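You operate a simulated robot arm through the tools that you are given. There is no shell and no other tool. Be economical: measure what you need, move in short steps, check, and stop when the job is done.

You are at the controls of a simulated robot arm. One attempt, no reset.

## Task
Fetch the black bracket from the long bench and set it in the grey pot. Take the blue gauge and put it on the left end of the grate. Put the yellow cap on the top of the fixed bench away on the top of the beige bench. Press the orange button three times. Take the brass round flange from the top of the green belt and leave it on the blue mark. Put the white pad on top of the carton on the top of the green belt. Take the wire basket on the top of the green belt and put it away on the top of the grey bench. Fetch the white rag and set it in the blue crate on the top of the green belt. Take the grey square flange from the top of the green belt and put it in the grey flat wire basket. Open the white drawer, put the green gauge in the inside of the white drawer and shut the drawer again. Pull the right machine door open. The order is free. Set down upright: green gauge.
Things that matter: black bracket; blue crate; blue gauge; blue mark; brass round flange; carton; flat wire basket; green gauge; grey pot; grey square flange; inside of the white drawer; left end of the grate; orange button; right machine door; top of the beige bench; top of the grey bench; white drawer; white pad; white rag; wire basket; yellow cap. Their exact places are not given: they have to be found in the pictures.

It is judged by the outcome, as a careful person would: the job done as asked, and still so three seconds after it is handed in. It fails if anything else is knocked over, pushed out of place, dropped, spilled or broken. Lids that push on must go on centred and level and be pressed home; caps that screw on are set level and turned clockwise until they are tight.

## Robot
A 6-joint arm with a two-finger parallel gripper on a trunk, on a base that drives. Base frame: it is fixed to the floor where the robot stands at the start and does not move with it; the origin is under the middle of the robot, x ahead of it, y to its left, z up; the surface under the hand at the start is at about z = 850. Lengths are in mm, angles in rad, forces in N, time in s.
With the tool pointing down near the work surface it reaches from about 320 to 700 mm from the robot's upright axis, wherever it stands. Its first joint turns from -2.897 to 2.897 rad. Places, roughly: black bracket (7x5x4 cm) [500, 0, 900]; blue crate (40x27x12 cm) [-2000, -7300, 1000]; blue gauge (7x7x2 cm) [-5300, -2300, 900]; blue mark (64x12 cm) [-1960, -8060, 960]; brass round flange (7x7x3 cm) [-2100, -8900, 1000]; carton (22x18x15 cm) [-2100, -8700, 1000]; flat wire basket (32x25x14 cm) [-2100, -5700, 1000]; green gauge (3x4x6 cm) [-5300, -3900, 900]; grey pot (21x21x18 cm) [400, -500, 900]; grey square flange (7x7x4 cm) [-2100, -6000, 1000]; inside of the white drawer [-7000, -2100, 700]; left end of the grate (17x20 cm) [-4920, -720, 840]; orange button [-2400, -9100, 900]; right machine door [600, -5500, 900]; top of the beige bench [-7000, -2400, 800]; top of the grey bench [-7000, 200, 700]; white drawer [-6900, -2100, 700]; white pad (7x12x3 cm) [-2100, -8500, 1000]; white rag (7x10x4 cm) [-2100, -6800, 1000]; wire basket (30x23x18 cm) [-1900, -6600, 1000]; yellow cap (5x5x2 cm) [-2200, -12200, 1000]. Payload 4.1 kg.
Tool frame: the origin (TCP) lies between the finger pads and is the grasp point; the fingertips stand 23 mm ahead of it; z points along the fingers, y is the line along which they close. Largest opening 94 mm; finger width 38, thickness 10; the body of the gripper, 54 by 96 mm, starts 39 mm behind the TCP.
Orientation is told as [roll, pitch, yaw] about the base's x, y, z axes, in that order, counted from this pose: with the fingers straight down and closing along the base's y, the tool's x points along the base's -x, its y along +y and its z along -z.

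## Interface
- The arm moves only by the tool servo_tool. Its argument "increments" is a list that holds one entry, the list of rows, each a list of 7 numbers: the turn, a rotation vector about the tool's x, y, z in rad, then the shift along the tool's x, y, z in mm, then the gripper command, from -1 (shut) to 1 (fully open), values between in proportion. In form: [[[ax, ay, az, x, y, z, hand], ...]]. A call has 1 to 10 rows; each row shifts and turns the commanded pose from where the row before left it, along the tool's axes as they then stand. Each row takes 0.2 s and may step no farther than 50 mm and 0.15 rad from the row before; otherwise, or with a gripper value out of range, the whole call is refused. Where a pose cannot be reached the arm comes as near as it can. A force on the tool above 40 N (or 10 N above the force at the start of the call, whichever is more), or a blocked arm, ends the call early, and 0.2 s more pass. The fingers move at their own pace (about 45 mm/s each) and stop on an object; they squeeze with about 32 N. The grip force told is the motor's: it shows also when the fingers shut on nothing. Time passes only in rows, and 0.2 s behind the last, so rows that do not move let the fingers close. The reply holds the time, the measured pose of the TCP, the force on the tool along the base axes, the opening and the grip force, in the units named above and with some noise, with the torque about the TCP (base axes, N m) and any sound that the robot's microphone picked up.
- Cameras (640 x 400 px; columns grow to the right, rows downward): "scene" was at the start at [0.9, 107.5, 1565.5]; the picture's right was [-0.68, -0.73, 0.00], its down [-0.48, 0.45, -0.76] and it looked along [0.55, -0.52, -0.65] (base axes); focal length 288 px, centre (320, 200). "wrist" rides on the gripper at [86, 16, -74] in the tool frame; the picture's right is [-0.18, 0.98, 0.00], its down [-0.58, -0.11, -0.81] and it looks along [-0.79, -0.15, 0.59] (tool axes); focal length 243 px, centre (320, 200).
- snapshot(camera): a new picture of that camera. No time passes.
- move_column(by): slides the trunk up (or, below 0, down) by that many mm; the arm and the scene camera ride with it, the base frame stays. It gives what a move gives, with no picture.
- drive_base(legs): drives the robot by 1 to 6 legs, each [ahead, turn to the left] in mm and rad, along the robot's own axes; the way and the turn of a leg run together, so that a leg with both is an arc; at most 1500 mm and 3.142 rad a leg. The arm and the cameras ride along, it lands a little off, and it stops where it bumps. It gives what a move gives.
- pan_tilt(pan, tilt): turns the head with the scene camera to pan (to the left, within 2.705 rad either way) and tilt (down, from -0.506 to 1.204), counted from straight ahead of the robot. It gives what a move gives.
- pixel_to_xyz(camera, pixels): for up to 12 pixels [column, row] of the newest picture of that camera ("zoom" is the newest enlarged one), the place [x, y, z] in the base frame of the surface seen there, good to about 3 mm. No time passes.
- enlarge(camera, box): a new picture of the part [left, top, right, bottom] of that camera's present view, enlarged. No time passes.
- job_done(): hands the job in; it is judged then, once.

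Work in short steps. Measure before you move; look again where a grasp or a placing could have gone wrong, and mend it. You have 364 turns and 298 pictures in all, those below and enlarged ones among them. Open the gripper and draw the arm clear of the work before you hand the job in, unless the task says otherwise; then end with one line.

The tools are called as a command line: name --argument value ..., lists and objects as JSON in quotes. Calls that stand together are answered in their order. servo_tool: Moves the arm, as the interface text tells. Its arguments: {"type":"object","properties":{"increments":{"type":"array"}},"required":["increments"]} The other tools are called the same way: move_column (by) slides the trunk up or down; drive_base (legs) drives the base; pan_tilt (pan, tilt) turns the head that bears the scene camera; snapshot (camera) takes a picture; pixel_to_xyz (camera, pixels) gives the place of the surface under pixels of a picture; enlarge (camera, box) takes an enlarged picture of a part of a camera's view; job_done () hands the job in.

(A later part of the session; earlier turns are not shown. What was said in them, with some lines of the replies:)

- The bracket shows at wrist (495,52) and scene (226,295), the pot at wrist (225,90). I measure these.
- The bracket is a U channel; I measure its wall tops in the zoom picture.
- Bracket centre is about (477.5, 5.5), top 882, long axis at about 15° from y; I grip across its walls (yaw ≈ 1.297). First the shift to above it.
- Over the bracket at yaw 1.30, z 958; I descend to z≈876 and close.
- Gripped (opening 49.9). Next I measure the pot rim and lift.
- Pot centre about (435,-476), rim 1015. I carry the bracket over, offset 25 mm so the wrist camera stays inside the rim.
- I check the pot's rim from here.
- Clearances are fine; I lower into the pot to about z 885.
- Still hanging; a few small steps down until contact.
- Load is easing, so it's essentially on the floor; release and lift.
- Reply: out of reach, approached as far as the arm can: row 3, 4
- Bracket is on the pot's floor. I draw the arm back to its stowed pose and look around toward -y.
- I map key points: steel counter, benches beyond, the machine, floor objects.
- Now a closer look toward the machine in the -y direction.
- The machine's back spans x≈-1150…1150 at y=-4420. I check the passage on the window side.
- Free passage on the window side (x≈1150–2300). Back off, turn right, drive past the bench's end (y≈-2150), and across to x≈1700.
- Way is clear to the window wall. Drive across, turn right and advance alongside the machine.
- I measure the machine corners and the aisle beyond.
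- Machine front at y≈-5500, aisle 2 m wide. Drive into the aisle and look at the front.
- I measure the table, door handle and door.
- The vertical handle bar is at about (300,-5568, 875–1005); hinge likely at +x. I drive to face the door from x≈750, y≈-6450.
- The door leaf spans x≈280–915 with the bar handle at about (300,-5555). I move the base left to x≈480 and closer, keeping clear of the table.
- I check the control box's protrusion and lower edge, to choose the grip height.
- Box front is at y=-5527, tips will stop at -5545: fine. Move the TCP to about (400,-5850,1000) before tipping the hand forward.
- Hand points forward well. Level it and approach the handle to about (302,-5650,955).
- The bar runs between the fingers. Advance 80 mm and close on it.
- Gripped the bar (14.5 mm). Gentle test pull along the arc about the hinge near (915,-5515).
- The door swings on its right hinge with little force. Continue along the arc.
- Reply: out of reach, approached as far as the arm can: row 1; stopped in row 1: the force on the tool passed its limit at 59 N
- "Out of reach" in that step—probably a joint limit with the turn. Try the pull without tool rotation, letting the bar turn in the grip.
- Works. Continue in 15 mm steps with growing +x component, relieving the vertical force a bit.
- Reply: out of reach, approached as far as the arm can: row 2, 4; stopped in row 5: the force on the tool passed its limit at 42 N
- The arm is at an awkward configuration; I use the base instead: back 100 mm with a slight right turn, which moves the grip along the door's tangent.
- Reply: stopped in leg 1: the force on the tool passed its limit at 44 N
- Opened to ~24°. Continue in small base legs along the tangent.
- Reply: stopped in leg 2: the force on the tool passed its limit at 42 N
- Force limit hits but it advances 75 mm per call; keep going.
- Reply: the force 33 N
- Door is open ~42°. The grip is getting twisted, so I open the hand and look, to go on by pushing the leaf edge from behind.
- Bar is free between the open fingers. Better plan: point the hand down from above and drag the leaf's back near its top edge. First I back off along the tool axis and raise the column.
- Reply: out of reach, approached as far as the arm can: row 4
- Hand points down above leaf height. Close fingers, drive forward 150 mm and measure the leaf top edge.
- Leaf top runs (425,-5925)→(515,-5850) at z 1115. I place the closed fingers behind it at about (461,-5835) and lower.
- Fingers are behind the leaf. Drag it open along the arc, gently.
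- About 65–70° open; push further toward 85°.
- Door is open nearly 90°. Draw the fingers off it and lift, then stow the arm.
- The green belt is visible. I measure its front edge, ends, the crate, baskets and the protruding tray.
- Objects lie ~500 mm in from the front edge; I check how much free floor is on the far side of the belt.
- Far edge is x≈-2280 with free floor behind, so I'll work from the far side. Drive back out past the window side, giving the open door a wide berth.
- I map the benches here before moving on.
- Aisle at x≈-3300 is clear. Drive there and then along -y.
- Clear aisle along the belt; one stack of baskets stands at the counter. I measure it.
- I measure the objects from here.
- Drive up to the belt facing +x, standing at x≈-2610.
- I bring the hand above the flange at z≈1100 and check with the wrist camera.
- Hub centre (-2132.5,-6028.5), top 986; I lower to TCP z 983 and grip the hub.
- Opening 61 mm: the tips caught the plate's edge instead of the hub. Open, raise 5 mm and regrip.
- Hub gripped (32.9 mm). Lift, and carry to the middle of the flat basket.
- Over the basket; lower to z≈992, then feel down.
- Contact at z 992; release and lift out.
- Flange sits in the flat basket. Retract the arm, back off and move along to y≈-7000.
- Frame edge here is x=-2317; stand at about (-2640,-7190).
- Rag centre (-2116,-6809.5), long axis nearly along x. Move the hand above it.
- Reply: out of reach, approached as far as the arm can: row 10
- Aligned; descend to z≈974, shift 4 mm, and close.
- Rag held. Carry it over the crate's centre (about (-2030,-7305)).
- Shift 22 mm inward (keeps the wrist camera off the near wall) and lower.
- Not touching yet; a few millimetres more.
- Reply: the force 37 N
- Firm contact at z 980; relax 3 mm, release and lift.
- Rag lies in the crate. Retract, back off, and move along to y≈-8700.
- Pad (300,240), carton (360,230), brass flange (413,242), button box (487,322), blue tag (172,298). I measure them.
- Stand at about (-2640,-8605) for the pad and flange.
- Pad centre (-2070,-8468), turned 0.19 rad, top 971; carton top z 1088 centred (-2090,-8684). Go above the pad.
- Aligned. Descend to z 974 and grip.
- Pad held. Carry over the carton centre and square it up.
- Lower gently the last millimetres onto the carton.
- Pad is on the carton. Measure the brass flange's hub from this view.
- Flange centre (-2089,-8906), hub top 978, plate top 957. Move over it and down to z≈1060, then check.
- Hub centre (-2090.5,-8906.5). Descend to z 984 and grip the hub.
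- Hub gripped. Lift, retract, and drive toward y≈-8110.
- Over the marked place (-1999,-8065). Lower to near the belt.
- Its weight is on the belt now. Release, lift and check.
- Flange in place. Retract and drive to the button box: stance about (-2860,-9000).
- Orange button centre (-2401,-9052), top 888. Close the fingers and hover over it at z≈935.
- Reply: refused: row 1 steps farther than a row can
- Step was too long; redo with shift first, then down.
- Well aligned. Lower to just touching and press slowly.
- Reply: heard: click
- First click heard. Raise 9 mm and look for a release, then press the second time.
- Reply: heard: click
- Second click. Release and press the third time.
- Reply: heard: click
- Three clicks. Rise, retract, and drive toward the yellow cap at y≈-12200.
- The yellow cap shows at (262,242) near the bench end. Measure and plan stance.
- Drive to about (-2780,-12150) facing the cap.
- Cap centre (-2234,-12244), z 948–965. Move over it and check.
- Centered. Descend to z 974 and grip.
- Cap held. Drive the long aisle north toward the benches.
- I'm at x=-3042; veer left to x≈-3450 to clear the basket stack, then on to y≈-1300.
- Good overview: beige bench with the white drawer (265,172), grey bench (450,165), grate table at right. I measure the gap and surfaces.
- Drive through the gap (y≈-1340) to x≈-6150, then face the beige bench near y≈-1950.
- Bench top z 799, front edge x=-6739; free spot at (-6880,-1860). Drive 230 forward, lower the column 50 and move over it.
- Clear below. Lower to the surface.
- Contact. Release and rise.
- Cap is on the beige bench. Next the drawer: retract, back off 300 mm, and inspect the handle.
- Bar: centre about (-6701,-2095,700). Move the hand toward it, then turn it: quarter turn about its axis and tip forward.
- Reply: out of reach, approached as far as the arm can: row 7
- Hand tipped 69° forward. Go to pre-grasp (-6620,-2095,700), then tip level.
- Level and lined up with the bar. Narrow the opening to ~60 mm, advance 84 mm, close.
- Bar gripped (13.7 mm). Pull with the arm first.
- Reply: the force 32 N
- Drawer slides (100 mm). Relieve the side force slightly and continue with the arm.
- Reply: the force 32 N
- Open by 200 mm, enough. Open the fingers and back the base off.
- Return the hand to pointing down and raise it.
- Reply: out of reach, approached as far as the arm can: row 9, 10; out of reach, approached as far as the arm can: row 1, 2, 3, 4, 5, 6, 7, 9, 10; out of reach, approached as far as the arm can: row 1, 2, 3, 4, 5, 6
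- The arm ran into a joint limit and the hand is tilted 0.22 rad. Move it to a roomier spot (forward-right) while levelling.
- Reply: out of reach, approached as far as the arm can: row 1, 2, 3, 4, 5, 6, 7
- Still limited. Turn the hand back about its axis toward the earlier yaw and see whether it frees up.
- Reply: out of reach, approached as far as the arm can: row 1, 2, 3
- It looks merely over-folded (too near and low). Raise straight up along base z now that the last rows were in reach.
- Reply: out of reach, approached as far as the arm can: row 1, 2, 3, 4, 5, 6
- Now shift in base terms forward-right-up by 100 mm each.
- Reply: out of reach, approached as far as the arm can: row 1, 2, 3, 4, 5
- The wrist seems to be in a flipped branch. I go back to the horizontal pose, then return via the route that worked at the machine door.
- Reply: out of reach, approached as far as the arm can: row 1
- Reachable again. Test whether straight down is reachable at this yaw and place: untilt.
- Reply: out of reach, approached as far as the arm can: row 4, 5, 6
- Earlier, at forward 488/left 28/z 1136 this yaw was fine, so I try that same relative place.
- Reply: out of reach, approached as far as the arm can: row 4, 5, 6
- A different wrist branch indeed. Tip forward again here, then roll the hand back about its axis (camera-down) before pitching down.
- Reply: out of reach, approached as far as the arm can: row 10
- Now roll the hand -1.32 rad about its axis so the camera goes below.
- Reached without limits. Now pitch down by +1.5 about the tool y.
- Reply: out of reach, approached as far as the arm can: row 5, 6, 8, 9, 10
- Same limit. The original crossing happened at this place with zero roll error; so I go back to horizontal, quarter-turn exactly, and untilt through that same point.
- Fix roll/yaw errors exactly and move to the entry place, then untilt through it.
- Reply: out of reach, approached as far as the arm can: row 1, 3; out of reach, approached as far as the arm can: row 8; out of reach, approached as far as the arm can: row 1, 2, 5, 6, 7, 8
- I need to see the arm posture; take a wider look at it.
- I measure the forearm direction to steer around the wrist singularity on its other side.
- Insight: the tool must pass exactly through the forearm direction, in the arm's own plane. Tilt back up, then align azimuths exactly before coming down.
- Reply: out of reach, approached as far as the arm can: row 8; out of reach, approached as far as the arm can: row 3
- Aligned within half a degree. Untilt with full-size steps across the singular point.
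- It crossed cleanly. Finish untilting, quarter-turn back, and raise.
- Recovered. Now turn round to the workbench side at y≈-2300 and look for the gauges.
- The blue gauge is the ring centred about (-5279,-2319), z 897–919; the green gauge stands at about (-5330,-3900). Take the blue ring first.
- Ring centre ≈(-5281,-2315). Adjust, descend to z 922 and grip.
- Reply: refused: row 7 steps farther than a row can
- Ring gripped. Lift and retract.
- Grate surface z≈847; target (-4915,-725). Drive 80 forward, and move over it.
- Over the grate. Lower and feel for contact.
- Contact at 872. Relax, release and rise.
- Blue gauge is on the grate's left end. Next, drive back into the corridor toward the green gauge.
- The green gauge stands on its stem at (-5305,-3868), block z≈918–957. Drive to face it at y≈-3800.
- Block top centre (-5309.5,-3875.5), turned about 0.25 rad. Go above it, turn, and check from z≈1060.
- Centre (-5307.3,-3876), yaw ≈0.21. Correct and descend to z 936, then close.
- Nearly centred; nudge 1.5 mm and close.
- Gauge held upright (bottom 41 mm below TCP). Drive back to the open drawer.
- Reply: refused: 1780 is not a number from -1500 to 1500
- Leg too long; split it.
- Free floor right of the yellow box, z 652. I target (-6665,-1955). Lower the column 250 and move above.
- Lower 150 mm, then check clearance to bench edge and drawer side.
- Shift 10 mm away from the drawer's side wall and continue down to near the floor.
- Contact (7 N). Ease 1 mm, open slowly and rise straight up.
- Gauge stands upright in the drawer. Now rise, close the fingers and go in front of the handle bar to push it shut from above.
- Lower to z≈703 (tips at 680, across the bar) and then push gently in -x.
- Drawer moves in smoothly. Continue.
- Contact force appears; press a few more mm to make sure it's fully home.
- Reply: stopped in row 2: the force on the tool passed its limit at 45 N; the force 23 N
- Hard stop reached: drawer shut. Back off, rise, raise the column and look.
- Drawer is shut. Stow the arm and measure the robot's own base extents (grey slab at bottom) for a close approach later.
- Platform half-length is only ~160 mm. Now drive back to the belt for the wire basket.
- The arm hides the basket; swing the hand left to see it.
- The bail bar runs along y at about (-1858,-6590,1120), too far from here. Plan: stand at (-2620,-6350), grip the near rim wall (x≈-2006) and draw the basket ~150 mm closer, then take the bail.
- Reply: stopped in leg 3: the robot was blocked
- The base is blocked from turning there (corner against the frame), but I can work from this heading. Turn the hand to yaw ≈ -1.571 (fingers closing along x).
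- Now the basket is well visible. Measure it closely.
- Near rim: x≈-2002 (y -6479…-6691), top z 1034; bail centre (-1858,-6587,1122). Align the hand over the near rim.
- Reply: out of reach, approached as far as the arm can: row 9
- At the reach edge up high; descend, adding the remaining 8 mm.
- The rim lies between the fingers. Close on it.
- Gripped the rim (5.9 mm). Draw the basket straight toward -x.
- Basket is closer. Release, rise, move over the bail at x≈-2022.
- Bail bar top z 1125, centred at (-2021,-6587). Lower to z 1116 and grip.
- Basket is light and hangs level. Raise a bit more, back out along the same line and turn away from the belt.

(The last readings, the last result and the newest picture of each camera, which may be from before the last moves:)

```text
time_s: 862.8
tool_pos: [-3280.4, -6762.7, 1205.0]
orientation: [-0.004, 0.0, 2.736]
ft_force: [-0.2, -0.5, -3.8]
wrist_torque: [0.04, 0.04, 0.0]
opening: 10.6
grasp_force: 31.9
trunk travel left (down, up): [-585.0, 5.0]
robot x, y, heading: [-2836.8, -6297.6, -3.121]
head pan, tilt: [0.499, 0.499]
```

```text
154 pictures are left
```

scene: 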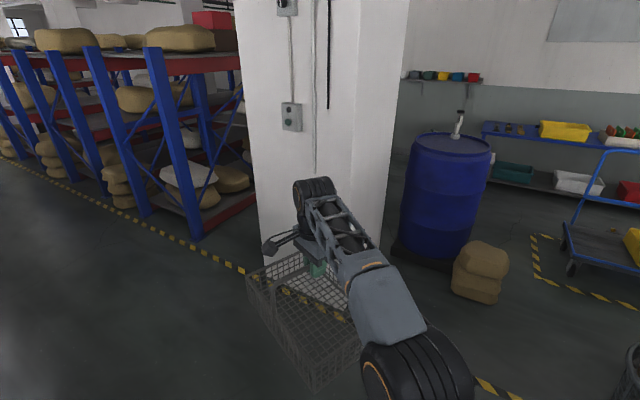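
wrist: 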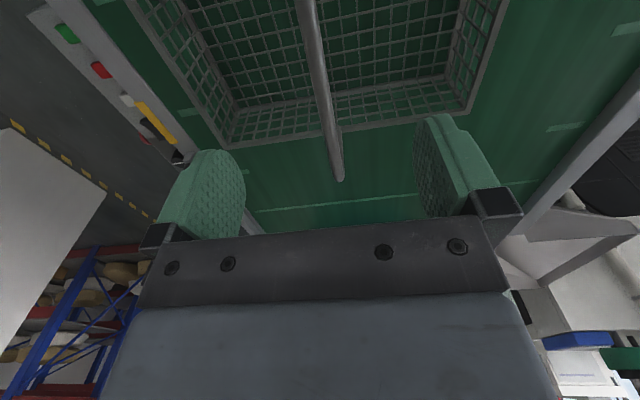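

Clear of the belt. Bring the basket in front of the robot and square it.

servo_tool --increments '[[[0, 0, 0, -25.4, -39.8, 0, -1], [0, 0, 0, -25.4, -39.8, 0, -1], [0, 0, 0, -25.4, -39.8, 0, -1], [0, 0, 0, -25.4, -39.8, 0, -1], [0, 0, 0, -25.4, -39.8, 0, -1], [0, 0, 0, -25.4, -39.8, 0, -1], [0, 0, 0, -25.4, -39.8, 0, -1], [0, 0, 0, -25.4, -39.8, 0, -1], [0, 0, 0, -25.4, -39.8, 0, -1], [0, 0, 0, -25.4, -39.8, 0, -1]]]'

servo_tool --increments '[[[0, 0, -0.1, 0, 0, 0, -1], [0, 0, -0.1, 0, 0, 0, -1], [0, 0, -0.1, 0, 0, 0, -1], [0, 0, -0.08, 0, 0, 0, -1]]]'

drive_base --legs '[[550, 0], [0, -1.571], [1500, 0], [1500, 0], [1500, 0]]'

```text
time_s: 865.0
tool_pos: [-3359.4, -6297.5, 1207.1]
orientation: [-0.002, -0.002, 2.738]
ft_force: [0.0, 1.0, -3.8]
wrist_torque: [0.0, -0.02, -0.02]
opening: 10.5
grasp_force: 32.2
trunk travel left (down, up): [-585.0, 5.0]
robot x, y, heading: [-2840.3, -6292.5, -3.123]
head pan, tilt: [0.499, 0.499]
```

```text
time_s: 866.0
tool_pos: [-3358.6, -6297.5, 1206.8]
orientation: [-0.005, 0.001, 3.12]
ft_force: [0.7, 0.1, -4.8]
wrist_torque: [-0.01, 0.01, -0.02]
opening: 10.3
grasp_force: 31.9
trunk travel left (down, up): [-585.0, 5.0]
robot x, y, heading: [-2835.2, -6293.3, -3.117]
head pan, tilt: [0.499, 0.499]
```

```text
time_s: 894.1
tool_pos: [-3418.5, -1290.8, 1208.0]
orientation: [-0.004, -0.002, 1.528]
ft_force: [0.0, 0.1, -3.1]
wrist_torque: [0.02, 0.02, -0.01]
opening: 10.4
grasp_force: 32.1
trunk travel left (down, up): [-585.0, 5.0]
robot x, y, heading: [-3421.4, -1809.5, 1.574]
head pan, tilt: [0.499, 0.499]
```

Continue through the gap to the grey bench.

drive_base --legs '[[480, 0], [0, 1.571], [1400, 0], [1250, 0], [0, -1.571], [750, 0]]'

drive_base --legs '[[0, 1.571]]'

pan_tilt --pan 0.35 --tilt 0.5

snapshot --camera "scene"

```text
time_s: 920.8
tool_pos: [-6071.5, -44.2, 1207.5]
orientation: [-0.006, 0.0, 1.525]
ft_force: [0.0, -0.1, -4.5]
wrist_torque: [-0.03, -0.03, 0.02]
opening: 10.4
grasp_force: 32.0
trunk travel left (down, up): [-585.0, 5.0]
robot x, y, heading: [-6079.4, -566.4, 1.575]
head pan, tilt: [0.499, 0.499]
```

```text
time_s: 925.0
tool_pos: [-6599.3, -543.6, 1207.9]
orientation: [-0.005, 0.0, 3.072]
ft_force: [0.5, -0.2, -4.7]
wrist_torque: [0.03, -0.01, 0.0]
opening: 10.3
grasp_force: 31.8
trunk travel left (down, up): [-585.0, 5.0]
robot x, y, heading: [-6078.3, -561.6, 3.116]
head pan, tilt: [0.499, 0.499]
```

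```text
time_s: 925.7
tool_pos: [-6599.2, -544.7, 1208.3]
orientation: [-0.005, 0.001, 3.071]
ft_force: [-0.6, -0.4, -4.6]
wrist_torque: [-0.02, 0.0, 0.03]
opening: 10.6
grasp_force: 32.1
trunk travel left (down, up): [-585.0, 5.0]
robot x, y, heading: [-6075.5, -564.2, 3.116]
head pan, tilt: [0.351, 0.499]
```

```text
153 pictures are left
```

scene: 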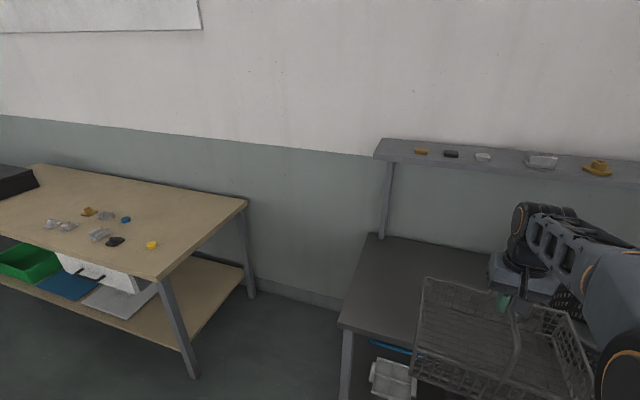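

pixel_to_xyz --camera "scene" --pixels '[[342, 325], [370, 240], [420, 245], [400, 300], [378, 158], [600, 185], [470, 265], [380, 330], [620, 168], [480, 248]]'

pan_tilt --pan -0.45 --tilt 0.5

snapshot --camera "scene"

```text
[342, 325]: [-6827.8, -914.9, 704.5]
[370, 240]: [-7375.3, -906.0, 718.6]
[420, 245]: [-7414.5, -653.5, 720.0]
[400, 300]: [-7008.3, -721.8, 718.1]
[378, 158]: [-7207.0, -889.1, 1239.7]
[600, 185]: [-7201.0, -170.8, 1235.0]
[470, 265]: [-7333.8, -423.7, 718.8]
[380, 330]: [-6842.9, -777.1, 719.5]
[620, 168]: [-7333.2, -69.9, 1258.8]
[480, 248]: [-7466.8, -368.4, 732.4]
```

```text
time_s: 926.8
tool_pos: [-6598.0, -543.5, 1207.1]
orientation: [-0.005, 0.001, 3.073]
ft_force: [-0.1, -0.4, -4.2]
wrist_torque: [0.0, -0.02, 0.01]
opening: 10.3
grasp_force: 32.1
trunk travel left (down, up): [-585.0, 5.0]
robot x, y, heading: [-6078.0, -567.8, 3.115]
head pan, tilt: [-0.45, 0.499]
```

```text
152 pictures are left
```

scene: 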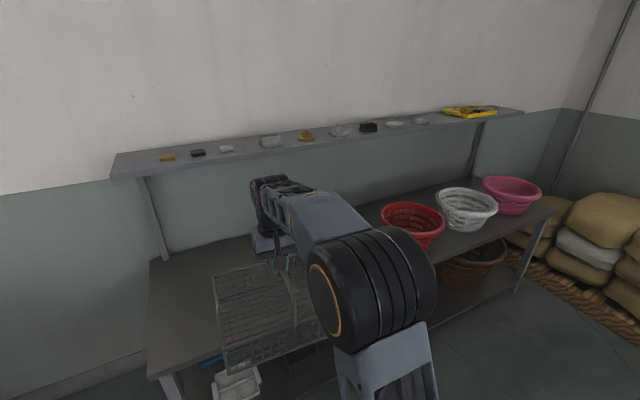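

Bench z 719, front edge x=-6828, shelf above starts at x=-7205; free area y -900…-300. Drive forward 350, then place at about (-7000,-550).

drive_base --legs '[[350, 0]]'

move_column --by -200

pan_tilt --pan 0.2 --tilt 0.6

snapshot --camera "scene"

snapshot --camera "wrist"

```text
time_s: 929.1
tool_pos: [-6959.0, -535.4, 1207.2]
orientation: [-0.006, -0.002, 3.071]
ft_force: [0.1, 0.6, -3.7]
wrist_torque: [0.0, 0.0, 0.01]
opening: 10.4
grasp_force: 31.9
trunk travel left (down, up): [-585.0, 5.0]
robot x, y, heading: [-6438.3, -556.8, 3.122]
head pan, tilt: [-0.45, 0.499]
```

```text
time_s: 931.3
tool_pos: [-6957.8, -535.5, 1006.6]
orientation: [-0.005, -0.001, 3.072]
ft_force: [0.2, 0.0, -3.5]
wrist_torque: [0.0, 0.01, 0.0]
opening: 10.4
grasp_force: 32.6
trunk travel left (down, up): [-385.0, 205.0]
robot x, y, heading: [-6436.9, -552.9, 3.114]
head pan, tilt: [-0.45, 0.499]
```

```text
time_s: 932.3
tool_pos: [-6956.4, -534.7, 1007.3]
orientation: [-0.005, 0.0, 3.073]
ft_force: [0.7, -0.2, -3.1]
wrist_torque: [-0.01, -0.01, -0.02]
opening: 10.3
grasp_force: 32.3
trunk travel left (down, up): [-385.0, 205.0]
robot x, y, heading: [-6436.8, -554.6, 3.115]
head pan, tilt: [0.201, 0.6]
```

```text
151 pictures are left
```

scene: 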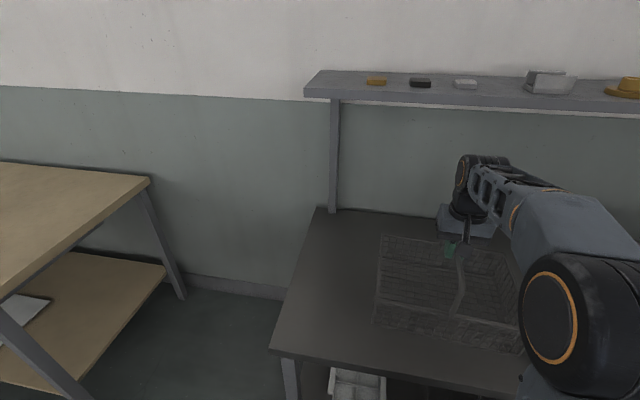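

```text
150 pictures are left
```

wrist: 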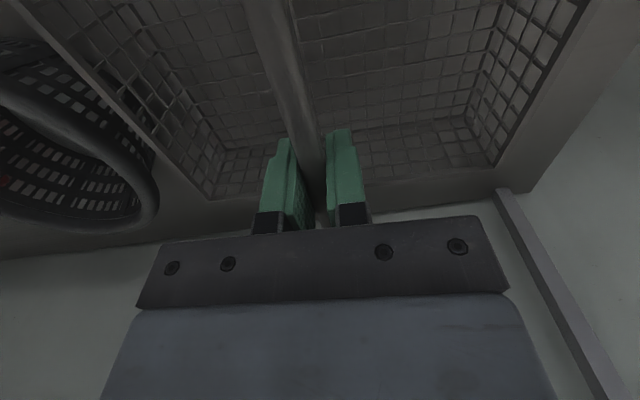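

Check the clearance to the black pot (left in the wrist view).

pixel_to_xyz --camera "wrist" --pixels '[[150, 180], [158, 205], [100, 225], [60, 60], [208, 195], [497, 165], [130, 120]]'

```text
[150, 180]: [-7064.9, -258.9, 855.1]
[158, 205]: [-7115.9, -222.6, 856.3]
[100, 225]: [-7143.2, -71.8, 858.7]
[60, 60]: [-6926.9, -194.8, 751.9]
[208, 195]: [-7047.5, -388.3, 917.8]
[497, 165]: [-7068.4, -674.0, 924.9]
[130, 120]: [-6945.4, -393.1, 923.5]
```

130 mm gap to the pot; shift a further 55 mm away and lower.

servo_tool --increments '[[[0, 0, 0, -13, 28, 0, -1], [0, 0, 0, -13, 28, 0, -1], [0, 0, 0, 0, 0, 35, -1], [0, 0, 0, 0, 0, 35, -1], [0, 0, 0, 0, 0, 30, -1], [0, 0, 0, 0, 0, 12, -1], [0, 0, 0, 0, 0, 4, -1], [0, 0, 0, 0, 0, 2, -1], [0, 0, 0, 0, 0, 0, -1]]]'

```text
time_s: 934.3
tool_pos: [-6986.4, -588.0, 889.6]
orientation: [-0.005, 0.002, 3.072]
ft_force: [0.2, 0.6, -3.6]
wrist_torque: [-0.01, -0.01, -0.01]
opening: 10.3
grasp_force: 32.4
trunk travel left (down, up): [-385.0, 205.0]
robot x, y, heading: [-6434.8, -555.8, 3.12]
head pan, tilt: [0.201, 0.6]
```

servo_tool --increments '[[[0, 0, 0, 0, 0, 1.5, -1], [0, 0, 0, 0, 0, 1.5, -1], [0, 0, 0, 0, 0, 1, -1], [0, 0, 0, 0, 0, 1, -1], [0, 0, 0, 0, 0, 0, -1]]]'

```text
time_s: 935.5
tool_pos: [-6987.8, -588.3, 886.3]
orientation: [-0.005, -0.005, 3.073]
ft_force: [-0.4, 0.8, 17.5]
wrist_torque: [-0.04, -0.49, 0.02]
opening: 10.4
grasp_force: 31.4
trunk travel left (down, up): [-385.0, 205.0]
robot x, y, heading: [-6435.5, -554.9, 3.114]
head pan, tilt: [0.201, 0.6]
```

Resting on the bench. Ease, release, and rise.

servo_tool --increments '[[[0, 0, 0, 0, 0, -2, -1], [0, 0, 0, 0, 0, 0, 0], [0, 0, 0, 0, 0, 0, 0.5], [0, 0, 0, 0, 0, 0, 0.5], [0, 0, 0, 0, 0, -20, 0.5], [0, 0, 0, 0, 0, -40, 1], [0, 0, 0, 0, 0, -45, 1], [0, 0, 0, 0, 0, -45, 1], [0, 0, 0, 20, 0, -40, 1]]]'

move_column --by 150

drive_base --legs '[[-350, 0]]'

snapshot --camera "scene"

```text
time_s: 937.5
tool_pos: [-6965.1, -590.3, 1075.7]
orientation: [-0.006, 0.0, 3.072]
ft_force: [-0.2, 0.3, 0.6]
wrist_torque: [0.01, 0.01, 0.02]
opening: 94.1
grasp_force: 0.0
trunk travel left (down, up): [-385.0, 205.0]
robot x, y, heading: [-6438.2, -557.7, 3.122]
head pan, tilt: [0.201, 0.6]
```

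```text
time_s: 939.3
tool_pos: [-6964.4, -589.9, 1225.1]
orientation: [-0.005, 0.0, 3.072]
ft_force: [0.1, 0.9, -0.7]
wrist_torque: [0.0, 0.01, -0.01]
opening: 94.0
grasp_force: 0.1
trunk travel left (down, up): [-535.0, 55.0]
robot x, y, heading: [-6438.3, -553.3, 3.117]
head pan, tilt: [0.201, 0.6]
```

```text
time_s: 941.6
tool_pos: [-6608.4, -599.0, 1225.3]
orientation: [-0.005, 0.0, 3.075]
ft_force: [-0.4, -0.5, -0.8]
wrist_torque: [0.01, 0.0, 0.03]
opening: 94.0
grasp_force: 0.1
trunk travel left (down, up): [-535.0, 55.0]
robot x, y, heading: [-6082.7, -564.3, 3.119]
head pan, tilt: [0.201, 0.6]
```

```text
149 pictures are left
```

scene: 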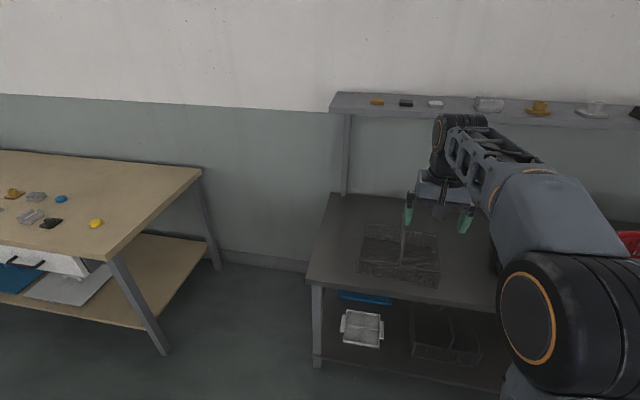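

The basket stands upright on the grey bench, the hand is open and the arm is clear. Every item is done, so I hand the job in.

job_done

```text
The job is handed in.
```

All eleven parts of the task are done, and the job is handed in with the gripper open and the arm clear. I checked each result by picture, position reading or, for the button, three clicks. I did not go back for a final look at the early ones.
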